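You operate a simulated robot arm through the tools that you are given. There is no shell and no other tool. Be economical: measure what you need, move in short steps, check, and stop when the job is done.

You run a simulated two-armed robot. Do the job below in one go: nothing can be reset, and whatever is moved stays where it is left.

Task
Lock the long red box with the bow from the high table in the display case.
Fine: leave the case light as it is.

Only the result counts: the job must be done as asked and must still hold three seconds after the hand-in. Knocking over, shifting, dropping, spilling or breaking anything else fails it.

Robot
Two 6-joint arms with fingered hands on one trunk, on a base that drives. Base frame: it is fixed to the floor where the robot stands at the start and does not move with it; the origin is under the middle of the robot, x ahead of it, y to its left, z up. Units: mm, degrees, N and s.
The left shoulder is at the start at [50, 170, 1095], the right one opposite. With the tool pointing down near the work surface each hand reaches from about 500 to 780 mm from the robot's upright axis, wherever it stands, measured 20 degrees to its own side. Places, roughly: brass latch [900, -300, 1000]; display case [1100, -200, 1000]; glass lid [1100, -200, 1000]; long pink box with bow, long red box with bow [2250, 1750, 1000]; white light button [800, 0, 900]. Payload 3.5 kg a hand.
Tool frame (each hand has its own): the origin (TCP) lies between the finger pads and is the grasp point; the fingertips stand 26 mm ahead of it; z points along the fingers, y is the line along which they close. Largest opening 132 mm; the body of the gripper starts 73 mm behind the TCP. The gripper is a hand of 3 fingers: y runs from the thumb to the fingers, the wrist lies at [0, 0, -234] in the tool frame.
Orientation is that of the tool frame in the base frame, as [roll, pitch, yaw] about the fixed x, y, z axes, in that order (R = Rz(yaw) Ry(pitch) Rx(roll)). With the fingers straight down and closing along the base's y, the tool's x points along the base's -x, its y along +y and its z along -z.

Tools
- The arms move only by the tool servo_tool. It takes "left_targets", "right_targets" or both (then of equal length, played together; a hand with none holds still); each is a list of rows, each an object (a shift or turn left out is 0) with "delta_pos": the shift along the tool's x, y, z in units of 25 mm (1.0 is 25 mm), a list of three; "angular": the turn, a rotation vector about the tool's x, y, z in units of 4 degrees (1.0 is 4 degrees), a list of three. In form: [{"delta_pos": [x, y, z], "angular": [wx, wy, wz]}, ...]. A call has 1 to 12 rows; each row shifts and turns the commanded pose from where the row before left it, along the tool's axes as they then stand. A call with a number of a shift or a turn outside -1 to 1 is refused whole. A row lasts 0.2 s, in which the tool goes at most 50 mm and 8.6 degrees; a call with a longer step from one row to the next is refused whole. A pose out of reach is approached as far as the arm can. The call stops where the force on the tool passes 40 N (or 10 N more than at its start, if that is more) or the arm is blocked; 0.2 s more then pass. In this call time passes only in rows, and 0.2 s behind the last. The reply holds the time, the measured pose of the TCP, the force on the tool along the base axes, the opening and the grip force, in the units named above and with some noise, with the torque about the TCP (base axes, N m) and any sound that the robot's microphone picked up, and new pictures: "show" is both (left out), scene, wrist or none (wrist: the cameras of the hands that moved).
- Cameras (640 x 400 px; columns grow to the right, rows downward): "scene" is now at [43.9, -16.3, 1700.3]; the picture's right is [-0.19, -0.98, 0.00], its down [-0.59, 0.11, -0.80] and it looks along [0.79, -0.15, -0.60] (base axes); focal length 260 px, centre (320, 200). "left" rides on the left gripper at [-62, 3, -92] in its tool frame; the picture's right is [-0.05, -1.00, 0.00], its down [0.83, -0.04, -0.56] and it looks along [0.55, -0.03, 0.83] (tool axes); focal length 230 px, centre (320, 200). "right" rides on the right gripper at [62, 3, -92] in its tool frame; the picture's right is [-0.05, 1.00, 0.00], its down [-0.83, -0.04, -0.56] and it looks along [-0.55, -0.03, 0.83] (tool axes); focal length 230 px, centre (320, 200). There is no depth. A picture from a camera that has moved, and an enlarged one, comes with that camera's place and axes in the base frame and with its lens.
- raise_lower(by): slides the trunk up (or, below 0, down) by that many mm; the arms and the scene camera ride with it, the base frame stays. It gives what a move gives, with no picture.
- roll_base(legs): drives the robot by 1 to 6 legs, each [ahead, left, turn to the left] in mm, mm and degrees, along the robot's own axes; the way and the turn of a leg run together, so that a leg with both is an arc; at most 1500 mm and 180 degrees a leg. The arms and the cameras ride along, it lands a little off, and it stops where it bumps. It gives what a move gives, and a new picture of the scene camera.
- finger_targets(finger1, finger2, thumb_bend, hand): sets how far each is bent, from 0 (flat) to 1 (curled in); at 0.3 the hand is open as for a grip, at 0.7 the pads meet at the TCP. One left out holds its place. A second passes; each finger stops where it meets its share of the squeeze, and holds until it gets a number again. It is the only way to open and close the hand. It gives what a move gives, with no picture; readings hold the bend of each and the force on the fingers (four entries, about 0 where the hand has none), thumb and palm.
- aim_head(pan, tilt): turns the head with the scene camera to pan (to the left, within 86 degrees either way) and tilt (down, from -29 to 69), counted from straight ahead of the robot. It gives what a move gives, and a new picture of the scene camera.
- inspect(camera, box): a new picture of the part [left, top, right, bottom] of that camera's present view, enlarged. No time passes.
- job_done(): hands the job in; it is judged then, once.

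Work in short steps. Places have to be worked out from the pictures, the camera data and where the tool is seen: move nearer, look again, correct. Check each grasp and each placing, and mend what went wrong. You have 120 turns and 260 pictures in all, those below and enlarged ones among them. Open the grippers and draw the arms clear of the work before you hand the job in, unless the task says otherwise; then end with one line.

The tools are called after ">>>" as a command line: name --argument value ..., lists and objects as JSON in quotes. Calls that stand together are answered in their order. servo_tool: Moves the arms, as the interface text tells. Its arguments: {"type":"object","properties":{"left_targets":{"type":"array","items":{"type":"object","properties":{"delta_pos":{"type":"array","items":{"type":"number"}},"angular":{"type":"array","items":{"type":"number"}}}}},"right_targets":{"type":"array","items":{"type":"object","properties":{"delta_pos":{"type":"array","items":{"type":"number"}},"angular":{"type":"array","items":{"type":"number"}}}}},"show":{"type":"string","enum":["both","scene","wrist","none"]}},"required":[]} The other tools are called the same way: raise_lower (by) slides the trunk up or down; finger_targets (finger1, finger2, thumb_bend, hand) moves the fingers one by one; roll_base (legs) drives the base; aim_head (pan, tilt) turns the head that bears the scene camera; inspect (camera, box) takes an enlarged picture of a part of a camera's view; job_done () hands the job in.

At the start:

```text
time_s: 0.0
left_ee_pos: [519.1, 143.8, 1197.6]
left_tcp_rot: [179.9, 0.0, 180.0]
left_wrist_force: [0.3, -0.3, 0.6]
left_moment: [-0.01, 0.0, 0.0]
left_width: 131.9
left_gripper_force: 0.1
left_shape: jaw
left_bend: [0.3, 0.3, 0.3]
left_finger forces: [0.1, 0.0, 0.0, 0.0, 0.0, 0.1]
right_ee_pos: [508.2, -435.4, 1238.7]
right_tcp_rot: [-180.0, 0.1, -179.9]
right_wrist_force: [-0.4, -0.4, -0.4]
right_moment: [0.0, 0.02, 0.0]
right_width: 131.9
right_gripper_force: 0.0
right_shape: jaw
right_bend: [0.3, 0.3, 0.3]
right_finger forces: [0.1, 0.1, 0.1, 0.0, 0.0, 0.0]
trunk travel left (down, up): [-710.0, 0.0]
robot x, y, heading: [-2.9, -0.5, -0.0]
head pan, tilt: [-10.8, 36.7]
```

scene: 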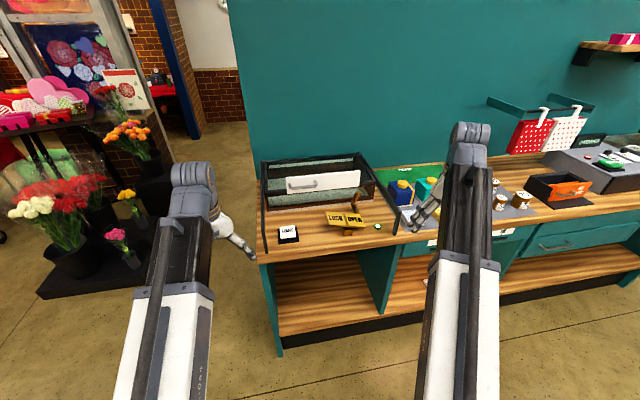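
right: 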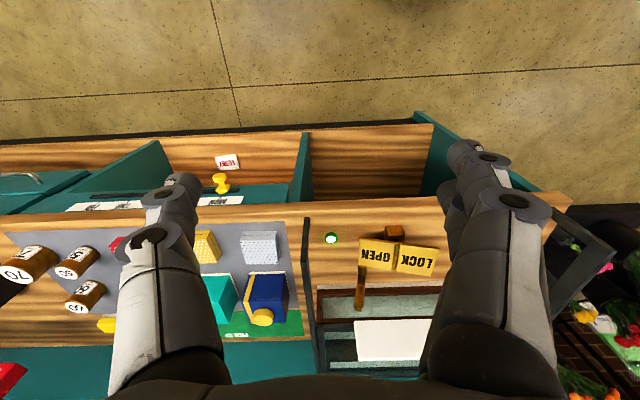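
left: 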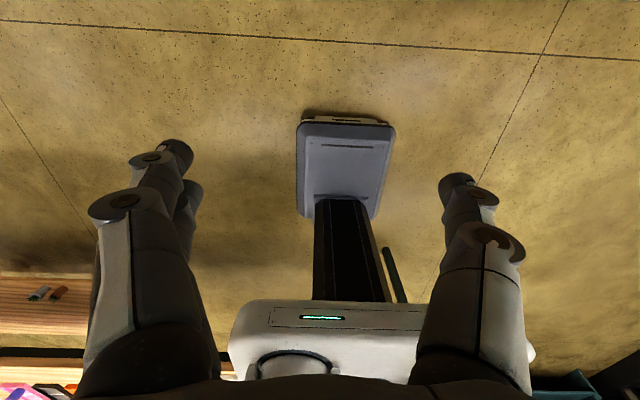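

I look closely at the case, the latch and its labels first.

>>> inspect --camera "scene" --box '[240, 140, 440, 265]'

>>> inspect --camera "right" --box '[290, 200, 490, 400]'

>>> aim_head --pan 40 --tilt 20

```text
3.20 times, centred on (340, 202) of scene
camera zoom: at [43.9, -16.3, 1700.3], right [-0.19, -0.98, 0.0], down [-0.59, 0.11, -0.8], along [0.79, -0.15, -0.6], focal length 832 px, centre (256, 192)
```

zoom: 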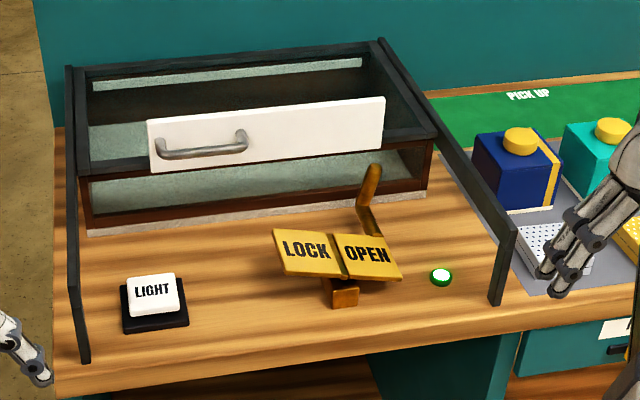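

```text
2.00 times, centred on (390, 300) of right
camera zoom: at [448.1, -432.0, 1331.5], right [0.05, 1.0, 0.0], down [0.83, -0.04, 0.56], along [0.55, -0.03, -0.83], focal length 460 px, centre (180, 0)
```

zoom: 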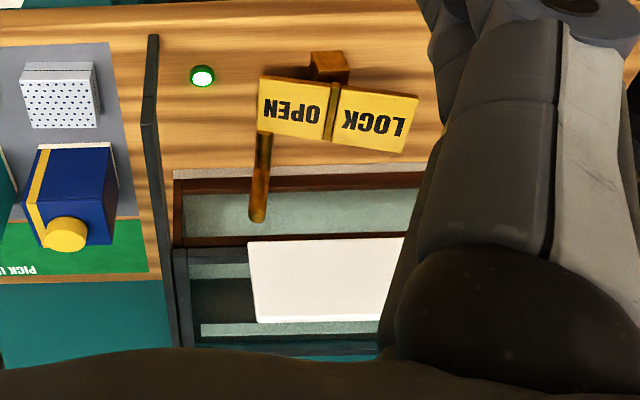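

```text
time_s: 1.2
left_ee_pos: [519.0, 142.8, 1197.7]
left_tcp_rot: [180.0, 0.0, 180.0]
left_wrist_force: [0.5, 0.3, 0.8]
left_moment: [0.01, 0.04, -0.02]
left_width: 131.7
left_gripper_force: 0.2
left_shape: jaw
left_bend: [0.3, 0.3, 0.3]
left_finger forces: [0.1, 0.1, 0.0, 0.0, 0.0, 0.0]
right_ee_pos: [509.7, -434.3, 1238.0]
right_tcp_rot: [179.9, -0.1, 180.0]
right_wrist_force: [-0.4, -0.5, 0.3]
right_moment: [0.0, 0.02, -0.01]
right_width: 131.8
right_gripper_force: 0.0
right_shape: jaw
right_bend: [0.3, 0.3, 0.3]
right_finger forces: [0.1, 0.0, 0.0, 0.1, 0.0, 0.0]
trunk travel left (down, up): [-710.0, 0.0]
robot x, y, heading: [-3.1, 0.7, -0.1]
head pan, tilt: [40.0, 20.0]
camera scene: at [29.7, 59.9, 1726.7], right [0.64, -0.77, 0.0], down [-0.26, -0.22, -0.94], along [0.72, 0.6, -0.34], focal length 260 px, centre (320, 200)
```

scene: 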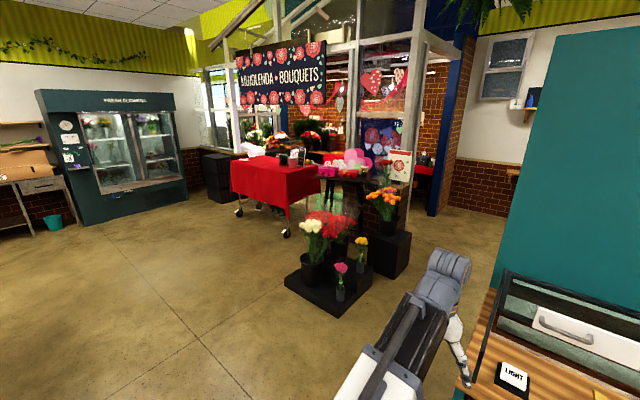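

The high table with boxes lies around (340,170). I zoom in on it.

>>> inspect --camera "scene" --box '[220, 120, 420, 310]'

>>> aim_head --pan 0 --tilt 30

```text
2.11 times, centred on (320, 215) of scene
camera zoom: at [29.7, 59.9, 1726.7], right [0.64, -0.77, 0.0], down [-0.26, -0.22, -0.94], along [0.72, 0.6, -0.34], focal length 548 px, centre (320, 168)
```

zoom: 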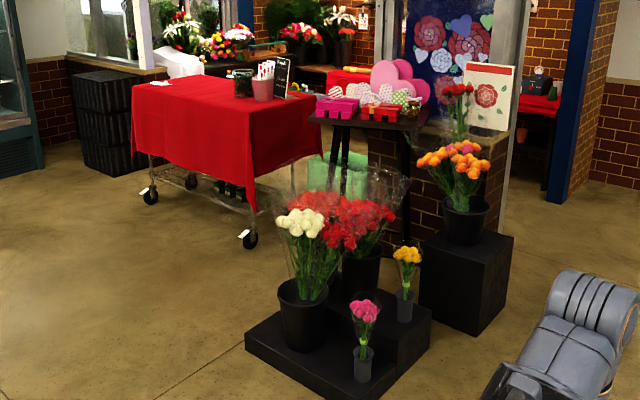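

```text
time_s: 2.3
left_ee_pos: [518.3, 144.4, 1196.7]
left_tcp_rot: [-179.9, 0.0, 179.9]
left_wrist_force: [-0.6, -0.5, -0.5]
left_moment: [-0.01, 0.0, 0.01]
left_width: 132.2
left_gripper_force: 0.1
left_shape: jaw
left_bend: [0.3, 0.3, 0.3]
left_finger forces: [0.1, 0.0, 0.1, 0.1, 0.1, 0.0]
right_ee_pos: [510.1, -434.4, 1238.7]
right_tcp_rot: [180.0, 0.1, 180.0]
right_wrist_force: [-0.8, 0.4, 0.4]
right_moment: [0.0, 0.01, 0.0]
right_width: 131.9
right_gripper_force: 0.0
right_shape: jaw
right_bend: [0.3, 0.3, 0.3]
right_finger forces: [0.0, 0.0, 0.1, 0.0, 0.0, 0.1]
trunk travel left (down, up): [-710.0, 0.0]
robot x, y, heading: [0.6, -2.1, 0.1]
head pan, tilt: [0.0, 30.0]
camera scene: at [48.7, 0.1, 1710.7], right [0.0, -1.0, 0.0], down [-0.5, 0.0, -0.87], along [0.87, 0.0, -0.5], focal length 260 px, centre (320, 200)
```

scene: 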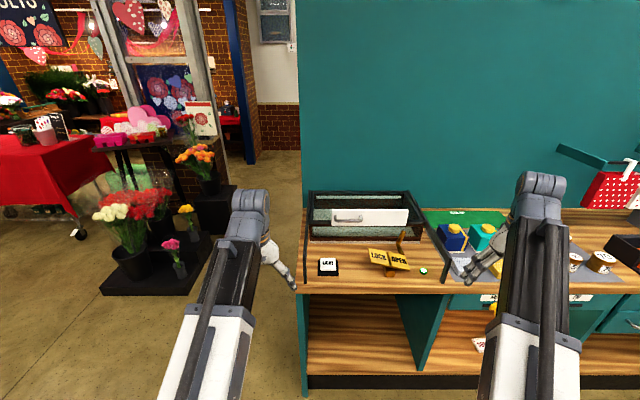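

The high table stands behind the flower steps (about x 2250, y 1500–1950). First I study the case: I roll nearer to see how lid and latch work.

>>> roll_base --legs '[[200, 0, 0]]'

>>> aim_head --pan -12 --tilt 42

>>> inspect --camera "scene" --box '[200, 100, 440, 250]'

>>> inspect --camera "right" --box '[220, 100, 540, 300]'

```text
time_s: 3.8
left_ee_pos: [715.4, 147.7, 1197.0]
left_tcp_rot: [180.0, -0.1, -179.7]
left_wrist_force: [-0.5, -0.3, -0.6]
left_moment: [0.0, 0.02, 0.0]
left_width: 132.0
left_gripper_force: 0.2
left_shape: jaw
left_bend: [0.3, 0.3, 0.3]
left_finger forces: [0.0, 0.1, 0.0, 0.1, 0.0, 0.0]
right_ee_pos: [708.4, -430.6, 1238.6]
right_tcp_rot: [180.0, -0.1, -179.8]
right_wrist_force: [-0.3, 0.1, 0.1]
right_moment: [0.01, 0.04, -0.02]
right_width: 132.1
right_gripper_force: 0.1
right_shape: jaw
right_bend: [0.3, 0.3, 0.3]
right_finger forces: [0.1, 0.0, 0.1, 0.0, 0.0, 0.1]
trunk travel left (down, up): [-710.0, 0.0]
robot x, y, heading: [194.4, 0.9, 0.2]
head pan, tilt: [0.0, 30.0]
camera scene: at [245.7, 0.8, 1710.6], right [0.0, -1.0, 0.0], down [-0.5, 0.0, -0.87], along [0.87, 0.0, -0.5], focal length 260 px, centre (320, 200)
```

scene: 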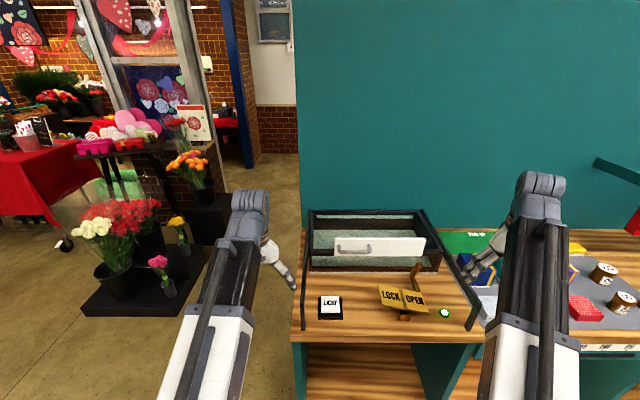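

```text
time_s: 4.6
left_ee_pos: [714.6, 148.7, 1198.1]
left_tcp_rot: [-180.0, 0.1, -179.6]
left_wrist_force: [-1.3, 0.3, -0.8]
left_moment: [0.01, -0.02, -0.01]
left_width: 131.7
left_gripper_force: 0.1
left_shape: jaw
left_bend: [0.3, 0.3, 0.3]
left_finger forces: [0.0, 0.0, 0.1, 0.0, 0.0, 0.0]
right_ee_pos: [706.8, -431.2, 1238.5]
right_tcp_rot: [-179.9, 0.0, -179.8]
right_wrist_force: [-0.7, -0.6, 0.3]
right_moment: [-0.02, -0.01, -0.01]
right_width: 131.6
right_gripper_force: 0.0
right_shape: jaw
right_bend: [0.3, 0.3, 0.3]
right_finger forces: [0.1, 0.1, 0.0, 0.1, 0.0, 0.0]
trunk travel left (down, up): [-710.0, 0.0]
robot x, y, heading: [197.5, 1.8, 0.2]
head pan, tilt: [-12.0, 42.0]
camera scene: at [235.6, -16.6, 1692.4], right [-0.2, -0.98, 0.0], down [-0.65, 0.14, -0.74], along [0.73, -0.15, -0.67], focal length 260 px, centre (320, 200)
```

scene: 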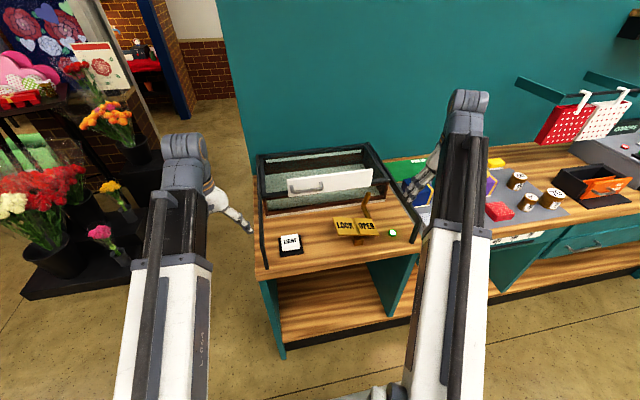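

```text
2.67 times, centred on (320, 175) of scene
camera zoom: at [235.6, -16.6, 1692.4], right [-0.2, -0.98, 0.0], down [-0.65, 0.14, -0.74], along [0.73, -0.15, -0.67], focal length 694 px, centre (320, 267)
```

zoom: 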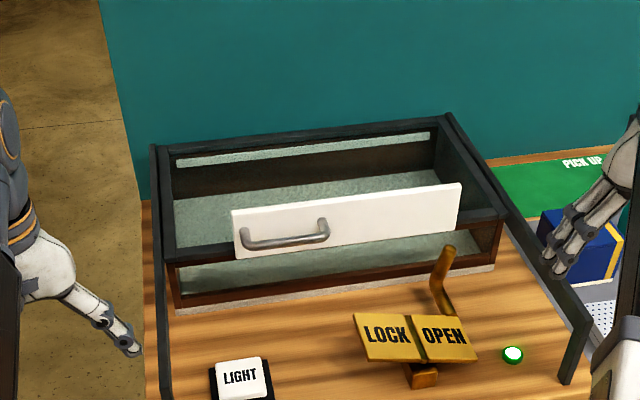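

```text
2.00 times, centred on (380, 200) of right
camera zoom: at [645.5, -429.3, 1331.5], right [0.05, 1.0, 0.0], down [0.83, -0.04, 0.56], along [0.55, -0.03, -0.83], focal length 460 px, centre (200, 200)
```

zoom: 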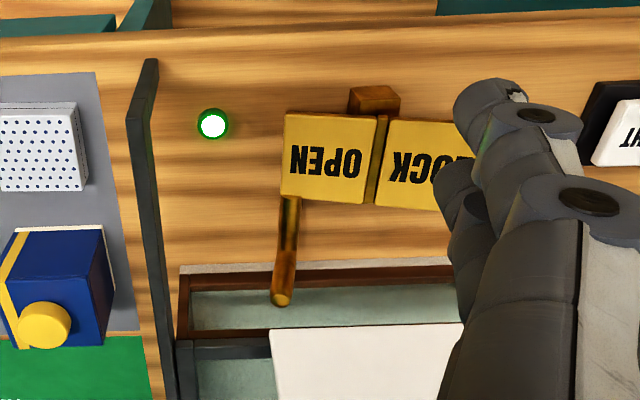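

The lid seems to slide towards me on the two side rails, with a white panel standing on its front edge (x≈980, z≈1050–1130). I roll closer and look again.

>>> roll_base --legs '[[130, 0, 0]]'

>>> inspect --camera "right" --box '[220, 40, 540, 240]'

```text
time_s: 5.8
left_ee_pos: [842.6, 146.6, 1197.5]
left_tcp_rot: [-180.0, 0.0, -179.9]
left_wrist_force: [0.5, -0.3, -0.1]
left_moment: [0.03, 0.06, -0.02]
left_width: 131.6
left_gripper_force: 0.1
left_shape: jaw
left_bend: [0.3, 0.3, 0.3]
left_finger forces: [0.1, 0.0, 0.0, 0.1, 0.1, 0.1]
right_ee_pos: [832.8, -432.9, 1237.9]
right_tcp_rot: [-180.0, -0.1, -180.0]
right_wrist_force: [0.1, 0.0, -0.5]
right_moment: [-0.02, 0.05, 0.01]
right_width: 131.7
right_gripper_force: 0.1
right_shape: jaw
right_bend: [0.3, 0.3, 0.3]
right_finger forces: [0.0, 0.1, 0.0, 0.0, 0.0, 0.0]
trunk travel left (down, up): [-710.0, 0.0]
robot x, y, heading: [322.8, 3.1, 0.1]
head pan, tilt: [-12.0, 42.0]
camera scene: at [363.5, -16.3, 1692.3], right [-0.21, -0.98, 0.0], down [-0.66, 0.14, -0.74], along [0.73, -0.15, -0.67], focal length 260 px, centre (320, 200)
```

scene: 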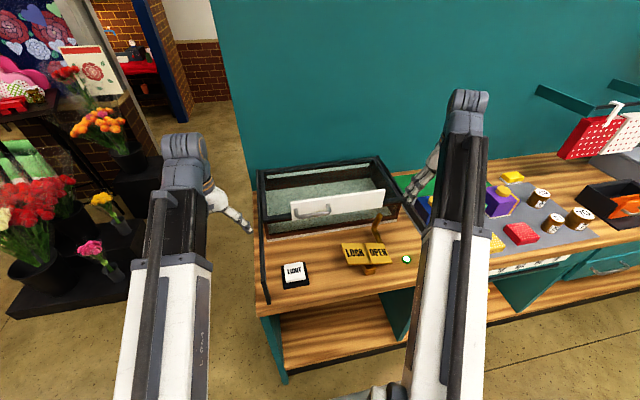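

```text
2.00 times, centred on (380, 140) of right
camera zoom: at [772.0, -430.0, 1330.9], right [0.05, 1.0, 0.0], down [0.83, -0.04, 0.55], along [0.55, -0.03, -0.83], focal length 460 px, centre (200, 320)
```

zoom: 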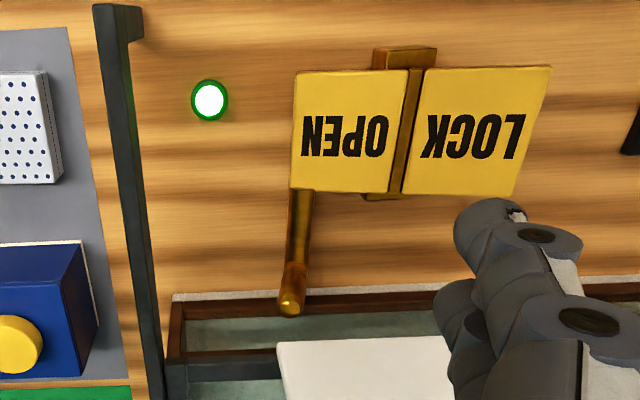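

I close the right fingers and take the right hand over to behind the panel, staying above it.

>>> finger_targets --hand "right" --finger1 0.7 --finger2 0.7 --thumb_bend 0.7

>>> servo_tool --right_targets '[{"delta_pos": [-0.9, 0.97, 0]}, {"delta_pos": [-0.9, 0.97, 0]}, {"delta_pos": [-0.9, 0.97, 0]}, {"delta_pos": [-0.9, 0.97, 0]}, {"delta_pos": [-0.9, 0.97, 0]}, {"delta_pos": [-0.9, 0.97, 0]}, {"delta_pos": [-0.9, 0.97, 0]}, {"delta_pos": [-0.9, 0.97, 0]}, {"delta_pos": [-0.9, 0.97, 0]}]'

```text
time_s: 6.8
left_ee_pos: [840.4, 145.4, 1197.1]
left_tcp_rot: [-180.0, 0.0, -179.8]
left_wrist_force: [0.5, -0.4, 0.4]
left_moment: [0.01, 0.01, 0.01]
left_width: 131.9
left_gripper_force: 0.0
left_shape: jaw
left_bend: [0.3, 0.3, 0.3]
left_finger forces: [0.0, 0.1, 0.1, 0.1, 0.0, 0.0]
right_ee_pos: [833.0, -433.0, 1238.7]
right_tcp_rot: [-180.0, -0.1, -179.9]
right_wrist_force: [-0.7, 0.2, 0.0]
right_moment: [-0.01, 0.01, -0.01]
right_width: 6.1
right_gripper_force: 0.0
right_shape: fingers
right_bend: [0.7, 0.7, 0.7]
right_finger forces: [0.0, 0.1, 0.1, 0.0, 0.0, 0.1]
trunk travel left (down, up): [-710.0, 0.0]
robot x, y, heading: [322.2, 3.2, -0.0]
head pan, tilt: [-12.0, 42.0]
```

```text
time_s: 8.8
left_ee_pos: [840.2, 145.4, 1197.3]
left_tcp_rot: [-179.9, 0.0, -179.9]
left_wrist_force: [-1.1, -0.5, 0.8]
left_moment: [-0.02, -0.03, -0.05]
left_width: 131.9
left_gripper_force: 0.0
left_shape: jaw
left_bend: [0.3, 0.3, 0.3]
left_finger forces: [0.0, 0.0, 0.0, 0.0, 0.1, 0.0]
right_ee_pos: [1022.7, -210.8, 1235.5]
right_tcp_rot: [-180.0, 0.1, -179.9]
right_wrist_force: [0.1, -0.1, -0.6]
right_moment: [-0.01, 0.0, 0.01]
right_width: 6.1
right_gripper_force: 0.0
right_shape: fingers
right_bend: [0.7, 0.7, 0.7]
right_finger forces: [0.0, 0.0, 0.0, 0.0, 0.0, 0.0]
right hand out of reach, approached as far as the arm can: row 9
trunk travel left (down, up): [-710.0, 0.0]
robot x, y, heading: [321.8, 0.4, 0.1]
head pan, tilt: [-12.0, 42.0]
camera scene: at [361.3, -16.0, 1692.4], right [-0.21, -0.98, 0.0], down [-0.65, 0.14, -0.74], along [0.73, -0.15, -0.67], focal length 260 px, centre (320, 200)
camera right: at [961.0, -208.8, 1328.6], right [0.05, 1.0, 0.0], down [0.83, -0.04, 0.56], along [0.56, -0.03, -0.83], focal length 230 px, centre (320, 200)
```

scene: 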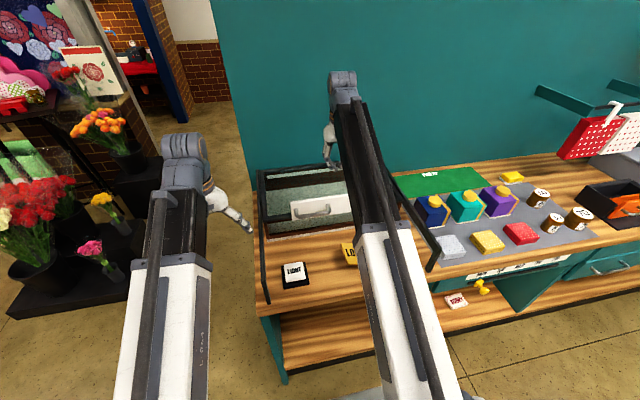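
right: 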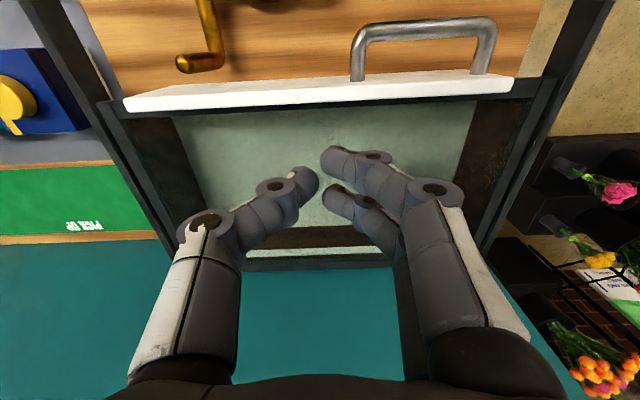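

The panel top is at about x 990–1003; the fingers need about 30 mm more room behind it. I roll 55 mm nearer, then lower the hand.

>>> roll_base --legs '[[50, 0, 0]]'

>>> servo_tool --right_targets '[{"delta_pos": [0, 0, 1]}, {"delta_pos": [0, 0, 1]}, {"delta_pos": [0, 0, 1]}]'

```text
time_s: 9.8
left_ee_pos: [893.9, 146.6, 1197.1]
left_tcp_rot: [-179.9, -0.1, -179.9]
left_wrist_force: [-0.5, 1.0, -0.6]
left_moment: [0.01, 0.0, 0.0]
left_width: 131.9
left_gripper_force: 0.2
left_shape: jaw
left_bend: [0.3, 0.3, 0.3]
left_finger forces: [0.0, 0.0, 0.0, 0.1, 0.1, 0.0]
right_ee_pos: [1076.1, -210.8, 1235.0]
right_tcp_rot: [-180.0, 0.1, -179.7]
right_wrist_force: [-0.1, -0.1, -0.8]
right_moment: [0.01, 0.04, 0.02]
right_width: 6.1
right_gripper_force: 0.0
right_shape: fingers
right_bend: [0.7, 0.7, 0.7]
right_finger forces: [0.1, 0.1, 0.0, 0.1, 0.0, 0.0]
trunk travel left (down, up): [-710.0, 0.0]
robot x, y, heading: [376.4, 1.9, 0.3]
head pan, tilt: [-12.0, 42.0]
camera scene: at [415.2, -16.2, 1692.3], right [-0.21, -0.98, 0.0], down [-0.66, 0.14, -0.74], along [0.73, -0.15, -0.67], focal length 260 px, centre (320, 200)
```

scene: 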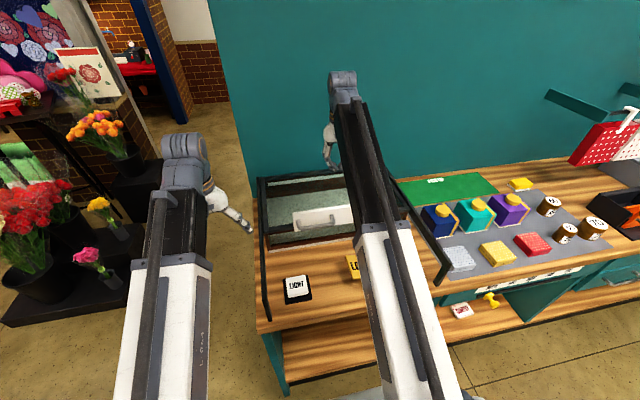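

```text
time_s: 10.6
left_ee_pos: [892.1, 146.6, 1197.6]
left_tcp_rot: [179.9, 0.0, -179.8]
left_wrist_force: [-1.0, 0.1, -0.3]
left_moment: [-0.02, 0.03, 0.0]
left_width: 132.0
left_gripper_force: 0.0
left_shape: jaw
left_bend: [0.3, 0.3, 0.3]
left_finger forces: [0.0, 0.0, 0.0, 0.0, 0.1, 0.1]
right_ee_pos: [1072.5, -210.9, 1163.0]
right_tcp_rot: [-179.9, 0.1, -179.8]
right_wrist_force: [-0.4, -0.6, 1.6]
right_moment: [0.0, 0.01, -0.01]
right_width: 6.0
right_gripper_force: 0.1
right_shape: fingers
right_bend: [0.7, 0.7, 0.7]
right_finger forces: [0.0, 0.0, 0.1, 0.0, 0.0, 0.1]
trunk travel left (down, up): [-710.0, 0.0]
robot x, y, heading: [373.9, 2.4, 0.1]
head pan, tilt: [-12.0, 42.0]
camera scene: at [413.3, -16.2, 1692.4], right [-0.21, -0.98, 0.0], down [-0.66, 0.14, -0.74], along [0.73, -0.15, -0.67], focal length 260 px, centre (320, 200)
camera right: at [1011.5, -208.9, 1255.7], right [0.05, 1.0, 0.0], down [0.83, -0.04, 0.56], along [0.56, -0.03, -0.83], focal length 230 px, centre (320, 200)
```

scene: 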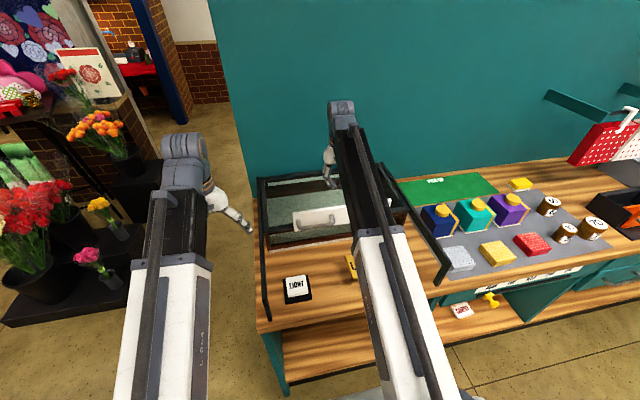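
right: 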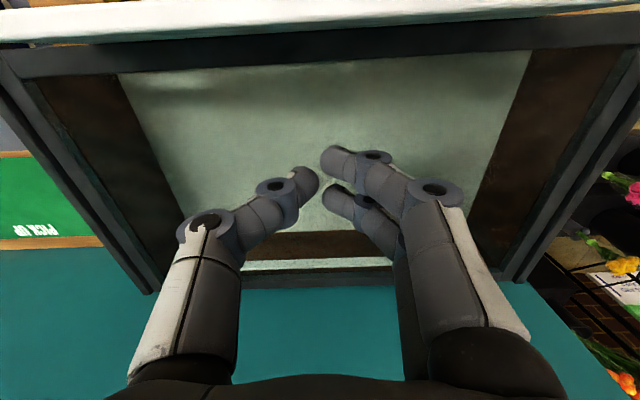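

Clear behind the panel. I lower 62 mm so that the tips sit just above the glass.

>>> servo_tool --right_targets '[{"delta_pos": [0, 0, 0.8]}, {"delta_pos": [0, 0, 0.8]}, {"delta_pos": [0, 0, 0.8]}]' --show "wrist"

```text
time_s: 11.4
left_ee_pos: [892.3, 145.8, 1197.9]
left_tcp_rot: [-179.9, 0.0, -179.8]
left_wrist_force: [0.3, 0.6, 0.4]
left_moment: [0.01, -0.03, -0.02]
left_width: 131.7
left_gripper_force: 0.2
left_shape: jaw
left_bend: [0.3, 0.3, 0.3]
left_finger forces: [0.1, 0.0, 0.1, 0.0, 0.1, 0.0]
right_ee_pos: [1075.0, -211.2, 1100.8]
right_tcp_rot: [-180.0, 0.1, -179.7]
right_wrist_force: [0.1, -0.1, 0.0]
right_moment: [-0.01, -0.01, -0.01]
right_width: 6.2
right_gripper_force: 0.0
right_shape: fingers
right_bend: [0.7, 0.7, 0.7]
right_finger forces: [0.0, 0.0, 0.0, 0.1, 0.0, 0.0]
trunk travel left (down, up): [-710.0, 0.0]
robot x, y, heading: [376.1, 4.5, 0.4]
head pan, tilt: [-12.0, 42.0]
camera right: at [1013.0, -209.1, 1193.3], right [0.05, 1.0, 0.0], down [0.83, -0.04, 0.56], along [0.56, -0.03, -0.83], focal length 230 px, centre (320, 200)
```

right: 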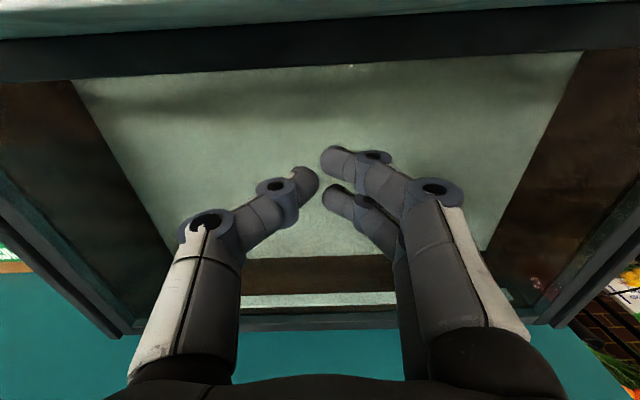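

Now I pull towards the robot (tool +x) 100 mm and watch the force.

>>> servo_tool --right_targets '[{"delta_pos": [0.8, 0, 0]}, {"delta_pos": [0.8, 0, 0]}, {"delta_pos": [0.8, 0, 0]}, {"delta_pos": [0.8, 0, 0]}, {"delta_pos": [0.8, 0, 0]}]'

```text
time_s: 12.6
left_ee_pos: [891.0, 147.1, 1198.5]
left_tcp_rot: [-180.0, 0.0, -179.9]
left_wrist_force: [-0.2, 0.2, -0.1]
left_moment: [0.0, -0.03, 0.0]
left_width: 132.0
left_gripper_force: 0.0
left_shape: jaw
left_bend: [0.3, 0.3, 0.3]
left_finger forces: [0.0, 0.0, 0.0, 0.0, 0.0, 0.0]
right_ee_pos: [973.7, -209.3, 1099.6]
right_tcp_rot: [-179.8, 0.0, -179.8]
right_wrist_force: [0.1, 1.4, 0.3]
right_moment: [0.01, -0.02, 0.03]
right_width: 5.4
right_gripper_force: 0.1
right_shape: fingers
right_bend: [0.7, 0.7, 0.7]
right_finger forces: [0.0, 0.0, 0.0, 0.0, 0.0, 0.0]
trunk travel left (down, up): [-710.0, 0.0]
robot x, y, heading: [372.6, -0.6, 0.3]
head pan, tilt: [-12.0, 42.0]
camera scene: at [412.6, -16.2, 1692.4], right [-0.21, -0.98, 0.0], down [-0.65, 0.14, -0.74], along [0.73, -0.15, -0.67], focal length 260 px, centre (320, 200)
camera right: at [912.2, -207.2, 1192.5], right [0.05, 1.0, 0.0], down [0.83, -0.04, 0.56], along [0.56, -0.03, -0.83], focal length 230 px, centre (320, 200)
```

scene: 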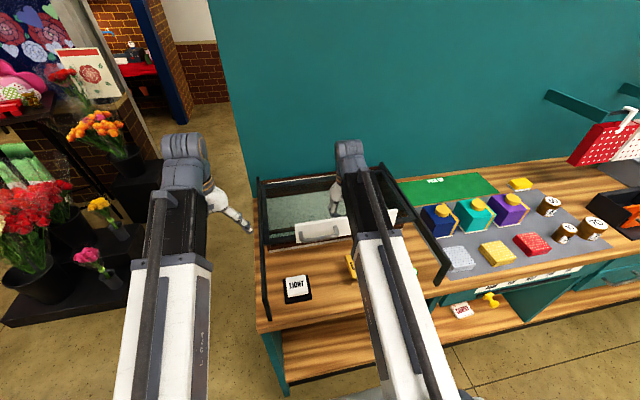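
right: 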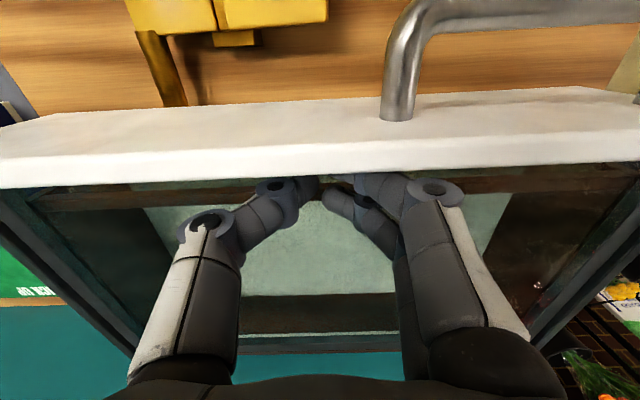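

The lid slides with almost no force. I pull on by rolling the base backwards with the hand kept still.

>>> roll_base --legs '[[-150, 0, 0]]'

>>> inspect --camera "right" --box '[0, 0, 640, 400]'

```text
time_s: 13.9
left_ee_pos: [743.0, 146.5, 1199.5]
left_tcp_rot: [-180.0, 0.1, -179.9]
left_wrist_force: [-0.1, 0.6, -0.1]
left_moment: [-0.02, -0.03, -0.02]
left_width: 132.3
left_gripper_force: 0.0
left_shape: jaw
left_bend: [0.3, 0.3, 0.3]
left_finger forces: [0.1, 0.0, 0.0, 0.0, 0.0, 0.1]
right_ee_pos: [826.3, -208.9, 1100.5]
right_tcp_rot: [179.9, 0.2, -179.8]
right_wrist_force: [0.2, 0.6, 0.8]
right_moment: [0.02, -0.02, -0.01]
right_width: 6.0
right_gripper_force: 0.1
right_shape: fingers
right_bend: [0.7, 0.7, 0.7]
right_finger forces: [0.0, 0.1, 0.0, 0.1, 0.0, 0.2]
trunk travel left (down, up): [-710.0, 0.0]
robot x, y, heading: [223.8, 3.9, 0.2]
head pan, tilt: [-12.0, 42.0]
camera scene: at [263.0, -16.6, 1692.4], right [-0.2, -0.98, 0.0], down [-0.65, 0.14, -0.74], along [0.73, -0.15, -0.67], focal length 260 px, centre (320, 200)
```

scene: 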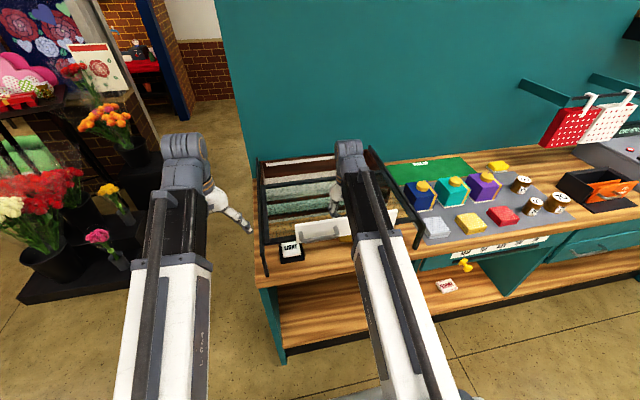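

```text
1.00 times, centred on (320, 200) of right (not enlarged: the box is as wide or as high as the picture)
camera zoom: at [763.7, -207.1, 1193.2], right [0.05, 1.0, 0.0], down [0.83, -0.04, 0.56], along [0.56, -0.03, -0.83], focal length 230 px, centre (320, 200)
```

zoom: 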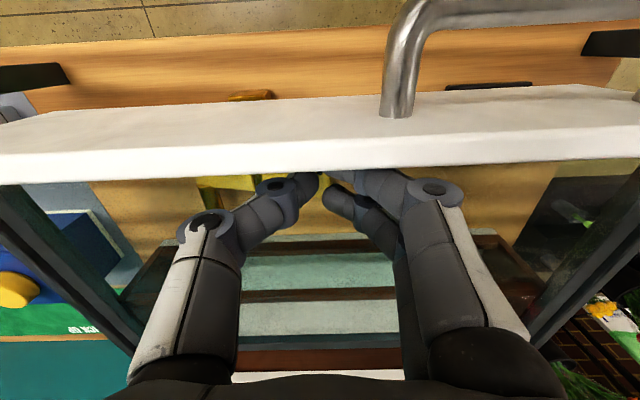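

The lid has come out about 180 mm. I pull on with the arm, which stops at force, to its end stop.

>>> servo_tool --right_targets '[{"delta_pos": [0.8, 0, 0]}, {"delta_pos": [0.8, 0, 0]}, {"delta_pos": [0.8, 0, 0]}, {"delta_pos": [0.8, 0, 0]}, {"delta_pos": [0.8, 0, 0]}, {"delta_pos": [0.8, 0, 0]}]'

```text
time_s: 14.7
left_ee_pos: [744.6, 146.9, 1197.4]
left_tcp_rot: [179.9, 0.1, -179.7]
left_wrist_force: [-0.7, -0.1, -0.6]
left_moment: [0.02, -0.05, -0.01]
left_width: 131.9
left_gripper_force: 0.0
left_shape: jaw
left_bend: [0.3, 0.3, 0.3]
left_finger forces: [0.1, 0.0, 0.1, 0.0, 0.0, 0.1]
right_ee_pos: [785.2, -210.0, 1101.6]
right_tcp_rot: [-179.9, 1.5, 180.0]
right_wrist_force: [22.5, -0.2, -5.7]
right_moment: [-0.2, 0.09, -0.73]
right_width: 6.6
right_gripper_force: 11.9
right_shape: fingers
right_bend: [0.7, 0.7, 0.7]
right_finger forces: [22.9, 0.0, 0.0, 0.0, 0.1, 0.0]
trunk travel left (down, up): [-710.0, 0.0]
robot x, y, heading: [227.5, 3.6, 0.5]
head pan, tilt: [-12.0, 42.0]
stopped in row 3 (right hand): the force on the tool passed its limit at 50 N (the readings are from after the stop); the commanded pose is now the measured one
camera scene: at [266.5, -16.7, 1692.2], right [-0.2, -0.98, 0.0], down [-0.66, 0.14, -0.74], along [0.73, -0.15, -0.67], focal length 260 px, centre (320, 200)
camera right: at [721.1, -206.5, 1192.1], right [0.05, 1.0, 0.0], down [0.82, -0.04, 0.58], along [0.58, -0.03, -0.82], focal length 230 px, centre (320, 200)
```

scene: 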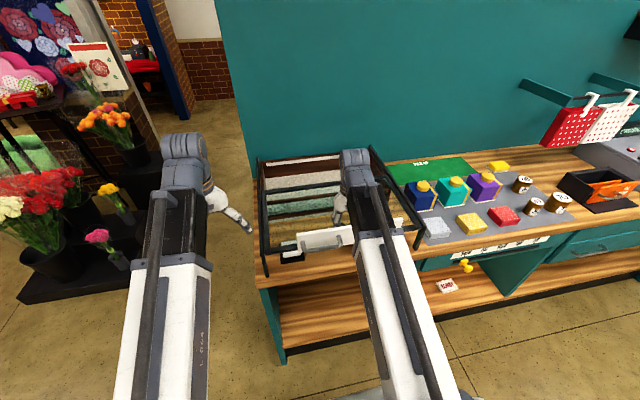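
right: 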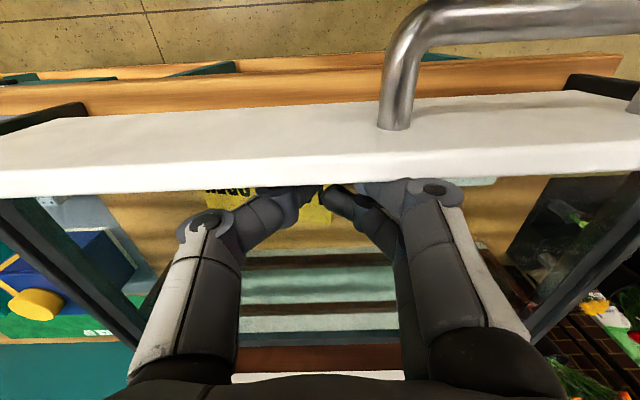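

End stop reached. I back off a little, lift the hand and look at the opened case.

>>> servo_tool --right_targets '[{"delta_pos": [-0.6, 0, 0]}, {"delta_pos": [0, 0, -1]}, {"delta_pos": [0, 0, -1]}, {"delta_pos": [0, 0, -1]}, {"delta_pos": [0, 0, -1]}, {"delta_pos": [0, 0, -1]}, {"delta_pos": [0, 0, -1]}]'

>>> inspect --camera "scene" --box '[230, 120, 450, 280]'

```text
time_s: 16.3
left_ee_pos: [743.1, 146.5, 1198.5]
left_tcp_rot: [-180.0, 0.0, -179.8]
left_wrist_force: [-0.3, -0.5, -0.1]
left_moment: [-0.01, 0.0, 0.02]
left_width: 132.0
left_gripper_force: 0.0
left_shape: jaw
left_bend: [0.3, 0.3, 0.3]
left_finger forces: [0.0, 0.0, 0.1, 0.0, 0.1, 0.0]
right_ee_pos: [794.4, -209.3, 1249.2]
right_tcp_rot: [-179.9, 1.6, -179.9]
right_wrist_force: [0.3, 0.7, 0.0]
right_moment: [-0.03, 0.03, 0.0]
right_width: 5.8
right_gripper_force: 0.1
right_shape: fingers
right_bend: [0.7, 0.7, 0.7]
right_finger forces: [0.0, 0.1, 0.0, 0.0, 0.1, 0.0]
trunk travel left (down, up): [-710.0, 0.0]
robot x, y, heading: [222.7, 1.7, 0.2]
head pan, tilt: [-12.0, 42.0]
camera scene: at [265.0, -16.5, 1692.3], right [-0.2, -0.98, 0.0], down [-0.66, 0.14, -0.74], along [0.73, -0.15, -0.67], focal length 260 px, centre (320, 200)
camera right: at [730.4, -207.5, 1341.5], right [0.05, 1.0, 0.0], down [0.82, -0.04, 0.58], along [0.58, -0.03, -0.82], focal length 230 px, centre (320, 200)
```

scene: 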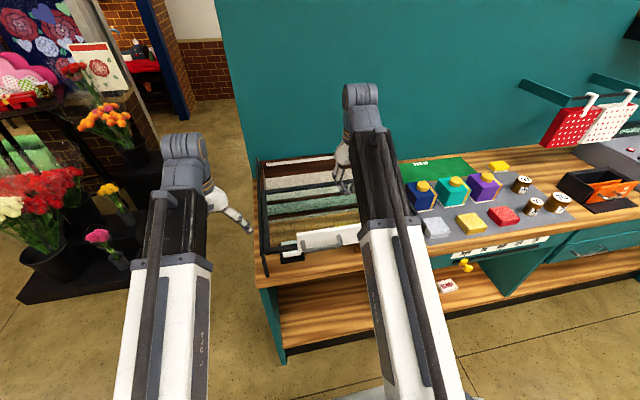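
right: 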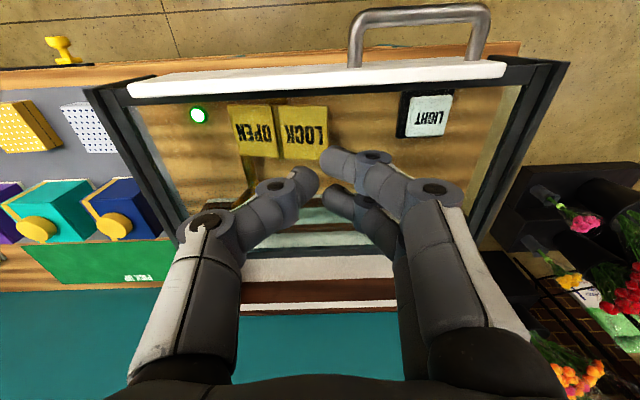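

```text
2.50 times, centred on (340, 200) of scene
camera zoom: at [265.0, -16.5, 1692.3], right [-0.2, -0.98, 0.0], down [-0.66, 0.14, -0.74], along [0.73, -0.15, -0.67], focal length 650 px, centre (270, 200)
```

zoom: 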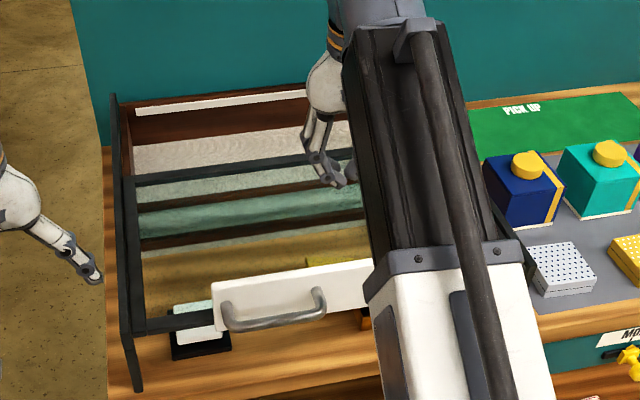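

The case is open from about x 1050 to 1285. Now I roll left across the clear floor and look at the high table from nearer.

>>> roll_base --legs '[[-50, 0, 0], [0, 1400, 0], [0, 750, 0], [500, 0, 0]]'

>>> aim_head --pan -12 --tilt 28

```text
time_s: 29.9
left_ee_pos: [1156.6, 2297.7, 1197.9]
left_tcp_rot: [-180.0, 0.0, -178.6]
left_wrist_force: [-0.7, -0.6, 0.4]
left_moment: [-0.01, -0.02, -0.03]
left_width: 132.0
left_gripper_force: 0.2
left_shape: jaw
left_bend: [0.3, 0.3, 0.3]
left_finger forces: [0.0, 0.0, 0.0, 0.0, 0.0, 0.1]
right_ee_pos: [1213.9, 1943.4, 1249.7]
right_tcp_rot: [-179.9, 1.5, -178.9]
right_wrist_force: [-0.4, 1.0, 0.9]
right_moment: [-0.02, 0.02, -0.01]
right_width: 5.9
right_gripper_force: 0.0
right_shape: fingers
right_bend: [0.7, 0.7, 0.7]
right_finger forces: [0.0, 0.0, 0.0, 0.0, 0.0, 0.1]
trunk travel left (down, up): [-710.0, 0.0]
robot x, y, heading: [642.0, 2141.6, 1.1]
head pan, tilt: [-12.0, 42.0]
camera scene: at [681.6, 2126.1, 1692.3], right [-0.19, -0.98, 0.0], down [-0.66, 0.12, -0.74], along [0.73, -0.14, -0.67], focal length 260 px, centre (320, 200)
```

scene: 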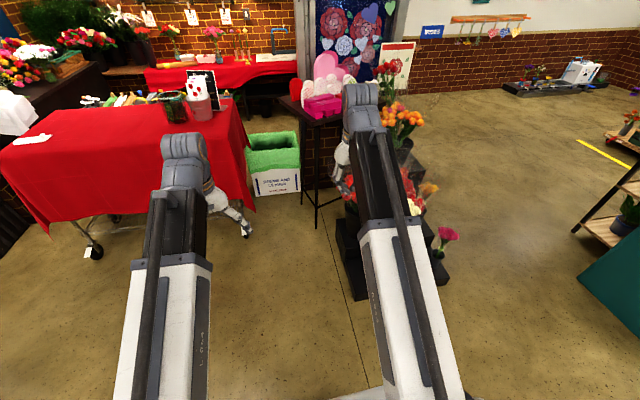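

```text
time_s: 30.7
left_ee_pos: [1155.9, 2298.6, 1197.7]
left_tcp_rot: [-180.0, 0.0, -178.7]
left_wrist_force: [1.3, -0.5, -0.6]
left_moment: [0.01, 0.01, 0.04]
left_width: 131.8
left_gripper_force: 0.1
left_shape: jaw
left_bend: [0.3, 0.3, 0.3]
left_finger forces: [0.0, 0.1, 0.0, 0.0, 0.0, 0.0]
right_ee_pos: [1212.7, 1940.9, 1248.9]
right_tcp_rot: [-179.9, 1.5, -178.9]
right_wrist_force: [0.1, 0.1, 0.4]
right_moment: [-0.01, 0.02, -0.02]
right_width: 6.0
right_gripper_force: 0.1
right_shape: fingers
right_bend: [0.7, 0.7, 0.7]
right_finger forces: [0.0, 0.0, 0.0, 0.0, 0.0, 0.1]
trunk travel left (down, up): [-710.0, 0.0]
robot x, y, heading: [641.4, 2142.7, 1.4]
head pan, tilt: [-12.0, 28.0]
camera scene: at [688.3, 2124.6, 1713.8], right [-0.19, -0.98, 0.0], down [-0.46, 0.09, -0.88], along [0.87, -0.16, -0.47], focal length 260 px, centre (320, 200)
```

scene: 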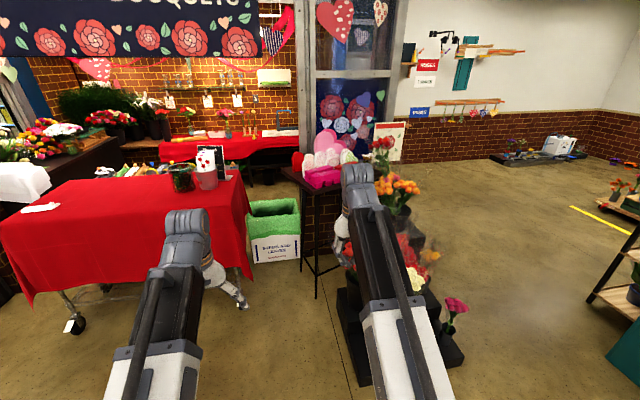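

The table front edge is about x 2190, left edge y≈1900. I raise both hands for clearance (hearts reach z≈1230) and advance along the gap left of the flowers.

>>> servo_tool --left_targets '[{"delta_pos": [0, 0, -1]}, {"delta_pos": [0, 0, -1]}, {"delta_pos": [0, 0, -1]}, {"delta_pos": [0, 0, -1]}, {"delta_pos": [0, 0, -1]}, {"delta_pos": [0, 0, -1]}]' --right_targets '[{"delta_pos": [0.8, -0.8, -0.5]}, {"delta_pos": [0.8, -0.8, -0.5]}, {"delta_pos": [0.8, -0.8, -0.5]}, {"delta_pos": [0.5, -0.8, -0.8]}, {"delta_pos": [0, -0.8, -1]}, {"delta_pos": [0, -0.8, -1]}]' --show "none"

>>> roll_base --legs '[[780, 40, 0]]'

>>> aim_head --pan -33 --tilt 40

```text
time_s: 32.1
left_ee_pos: [1204.2, 2292.5, 1240.3]
left_tcp_rot: [180.0, 0.6, -178.7]
left_wrist_force: [-0.1, -0.3, -0.3]
left_moment: [-0.03, 0.01, 0.01]
left_width: 131.9
left_gripper_force: 0.1
left_shape: jaw
left_bend: [0.3, 0.3, 0.3]
left_finger forces: [0.0, 0.1, 0.1, 0.0, 0.0, 0.0]
left hand out of reach, approached as far as the arm can: row 1, 2, 3, 4, 5, 6
right_ee_pos: [1192.3, 1806.5, 1255.8]
right_tcp_rot: [-179.7, 2.0, -178.9]
right_wrist_force: [0.1, -0.4, 1.1]
right_moment: [-0.02, 0.04, 0.02]
right_width: 6.1
right_gripper_force: 0.0
right_shape: fingers
right_bend: [0.7, 0.7, 0.7]
right_finger forces: [0.0, 0.0, 0.0, 0.1, 0.0, 0.0]
right hand out of reach, approached as far as the arm can: row 1, 2, 3, 4, 5, 6
trunk travel left (down, up): [-710.0, 0.0]
robot x, y, heading: [640.7, 2143.5, 1.3]
head pan, tilt: [-12.0, 28.0]
```

```text
time_s: 36.3
left_ee_pos: [1976.5, 2355.1, 1240.4]
left_tcp_rot: [-179.9, 0.6, -178.5]
left_wrist_force: [1.0, 0.8, 0.6]
left_moment: [-0.01, 0.02, 0.01]
left_width: 131.7
left_gripper_force: 0.1
left_shape: jaw
left_bend: [0.3, 0.3, 0.3]
left_finger forces: [0.1, 0.0, 0.1, 0.1, 0.0, 0.1]
right_ee_pos: [1967.4, 1870.3, 1256.1]
right_tcp_rot: [-179.9, 2.1, -178.6]
right_wrist_force: [0.9, 0.2, -0.1]
right_moment: [0.0, 0.0, -0.01]
right_width: 5.9
right_gripper_force: 0.0
right_shape: fingers
right_bend: [0.7, 0.7, 0.7]
right_finger forces: [0.0, 0.1, 0.1, 0.0, 0.0, 0.0]
trunk travel left (down, up): [-710.0, 0.0]
robot x, y, heading: [1409.9, 2200.8, 1.7]
head pan, tilt: [-12.0, 28.0]
camera scene: at [1461.4, 2184.0, 1713.8], right [-0.18, -0.98, 0.0], down [-0.46, 0.09, -0.88], along [0.87, -0.16, -0.47], focal length 260 px, centre (320, 200)
```

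scene: 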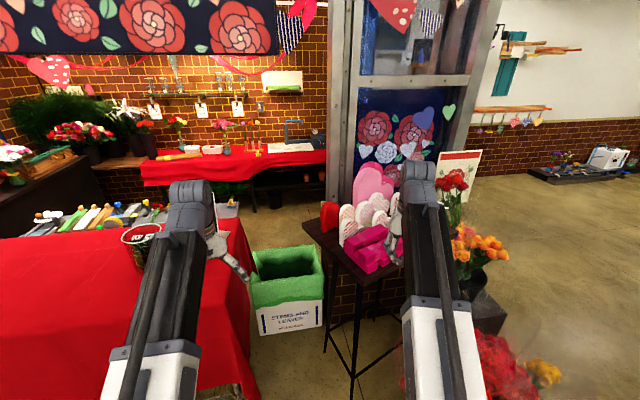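

```text
time_s: 37.1
left_ee_pos: [1975.9, 2355.2, 1240.4]
left_tcp_rot: [179.9, 0.6, -178.5]
left_wrist_force: [0.0, 0.9, 0.2]
left_moment: [0.02, 0.04, -0.01]
left_width: 131.8
left_gripper_force: 0.1
left_shape: jaw
left_bend: [0.3, 0.3, 0.3]
left_finger forces: [0.0, 0.0, 0.1, 0.0, 0.0, 0.1]
right_ee_pos: [1966.7, 1869.8, 1256.7]
right_tcp_rot: [-179.8, 2.0, -178.5]
right_wrist_force: [0.5, 0.5, 0.3]
right_moment: [0.04, 0.03, 0.0]
right_width: 5.8
right_gripper_force: 0.0
right_shape: fingers
right_bend: [0.7, 0.7, 0.7]
right_finger forces: [0.0, 0.0, 0.0, 0.0, 0.0, 0.0]
trunk travel left (down, up): [-710.0, 0.0]
robot x, y, heading: [1415.4, 2199.8, 1.5]
head pan, tilt: [-33.0, 40.0]
camera scene: at [1443.7, 2156.2, 1695.3], right [-0.52, -0.85, 0.0], down [-0.55, 0.33, -0.77], along [0.65, -0.4, -0.64], focal length 260 px, centre (320, 200)
```

scene: 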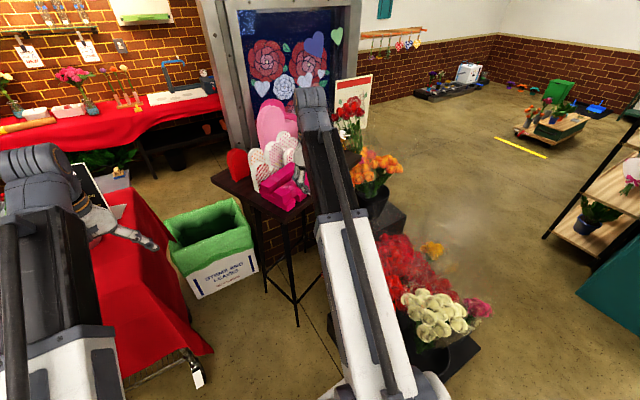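

The right arm hides the red box; I look through the right wrist camera.

>>> inspect --camera "right" --box '[0, 0, 640, 400]'

>>> inspect --camera "scene" --box '[180, 70, 460, 290]'

```text
1.00 times, centred on (320, 200) of right (not enlarged: the box is as wide or as high as the picture)
camera zoom: at [1901.6, 1870.7, 1347.1], right [0.03, 1.0, 0.0], down [0.81, -0.02, 0.58], along [0.58, -0.02, -0.81], focal length 230 px, centre (320, 200)
```

zoom: 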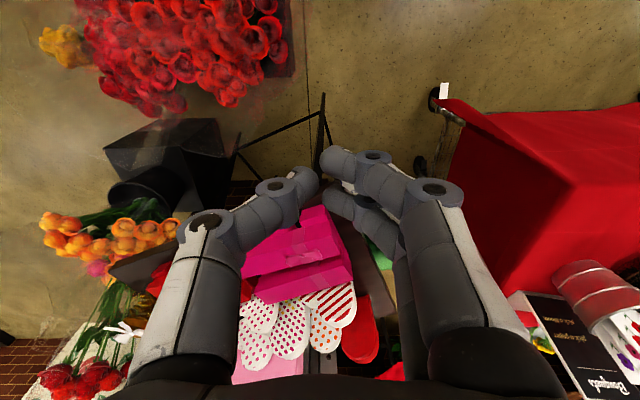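

```text
1.82 times, centred on (320, 180) of scene
camera zoom: at [1443.7, 2156.2, 1695.3], right [-0.52, -0.85, 0.0], down [-0.55, 0.33, -0.77], along [0.65, -0.4, -0.64], focal length 473 px, centre (320, 236)
```

zoom: 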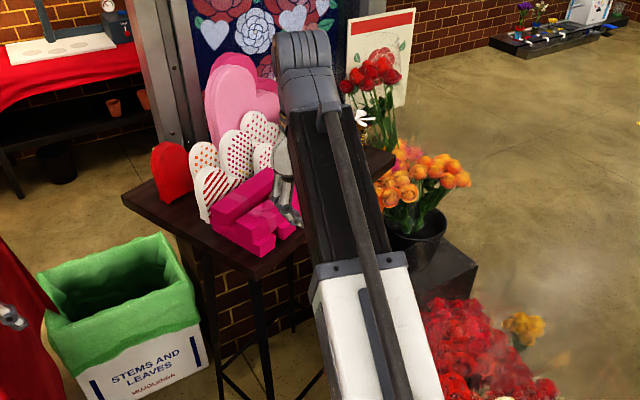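

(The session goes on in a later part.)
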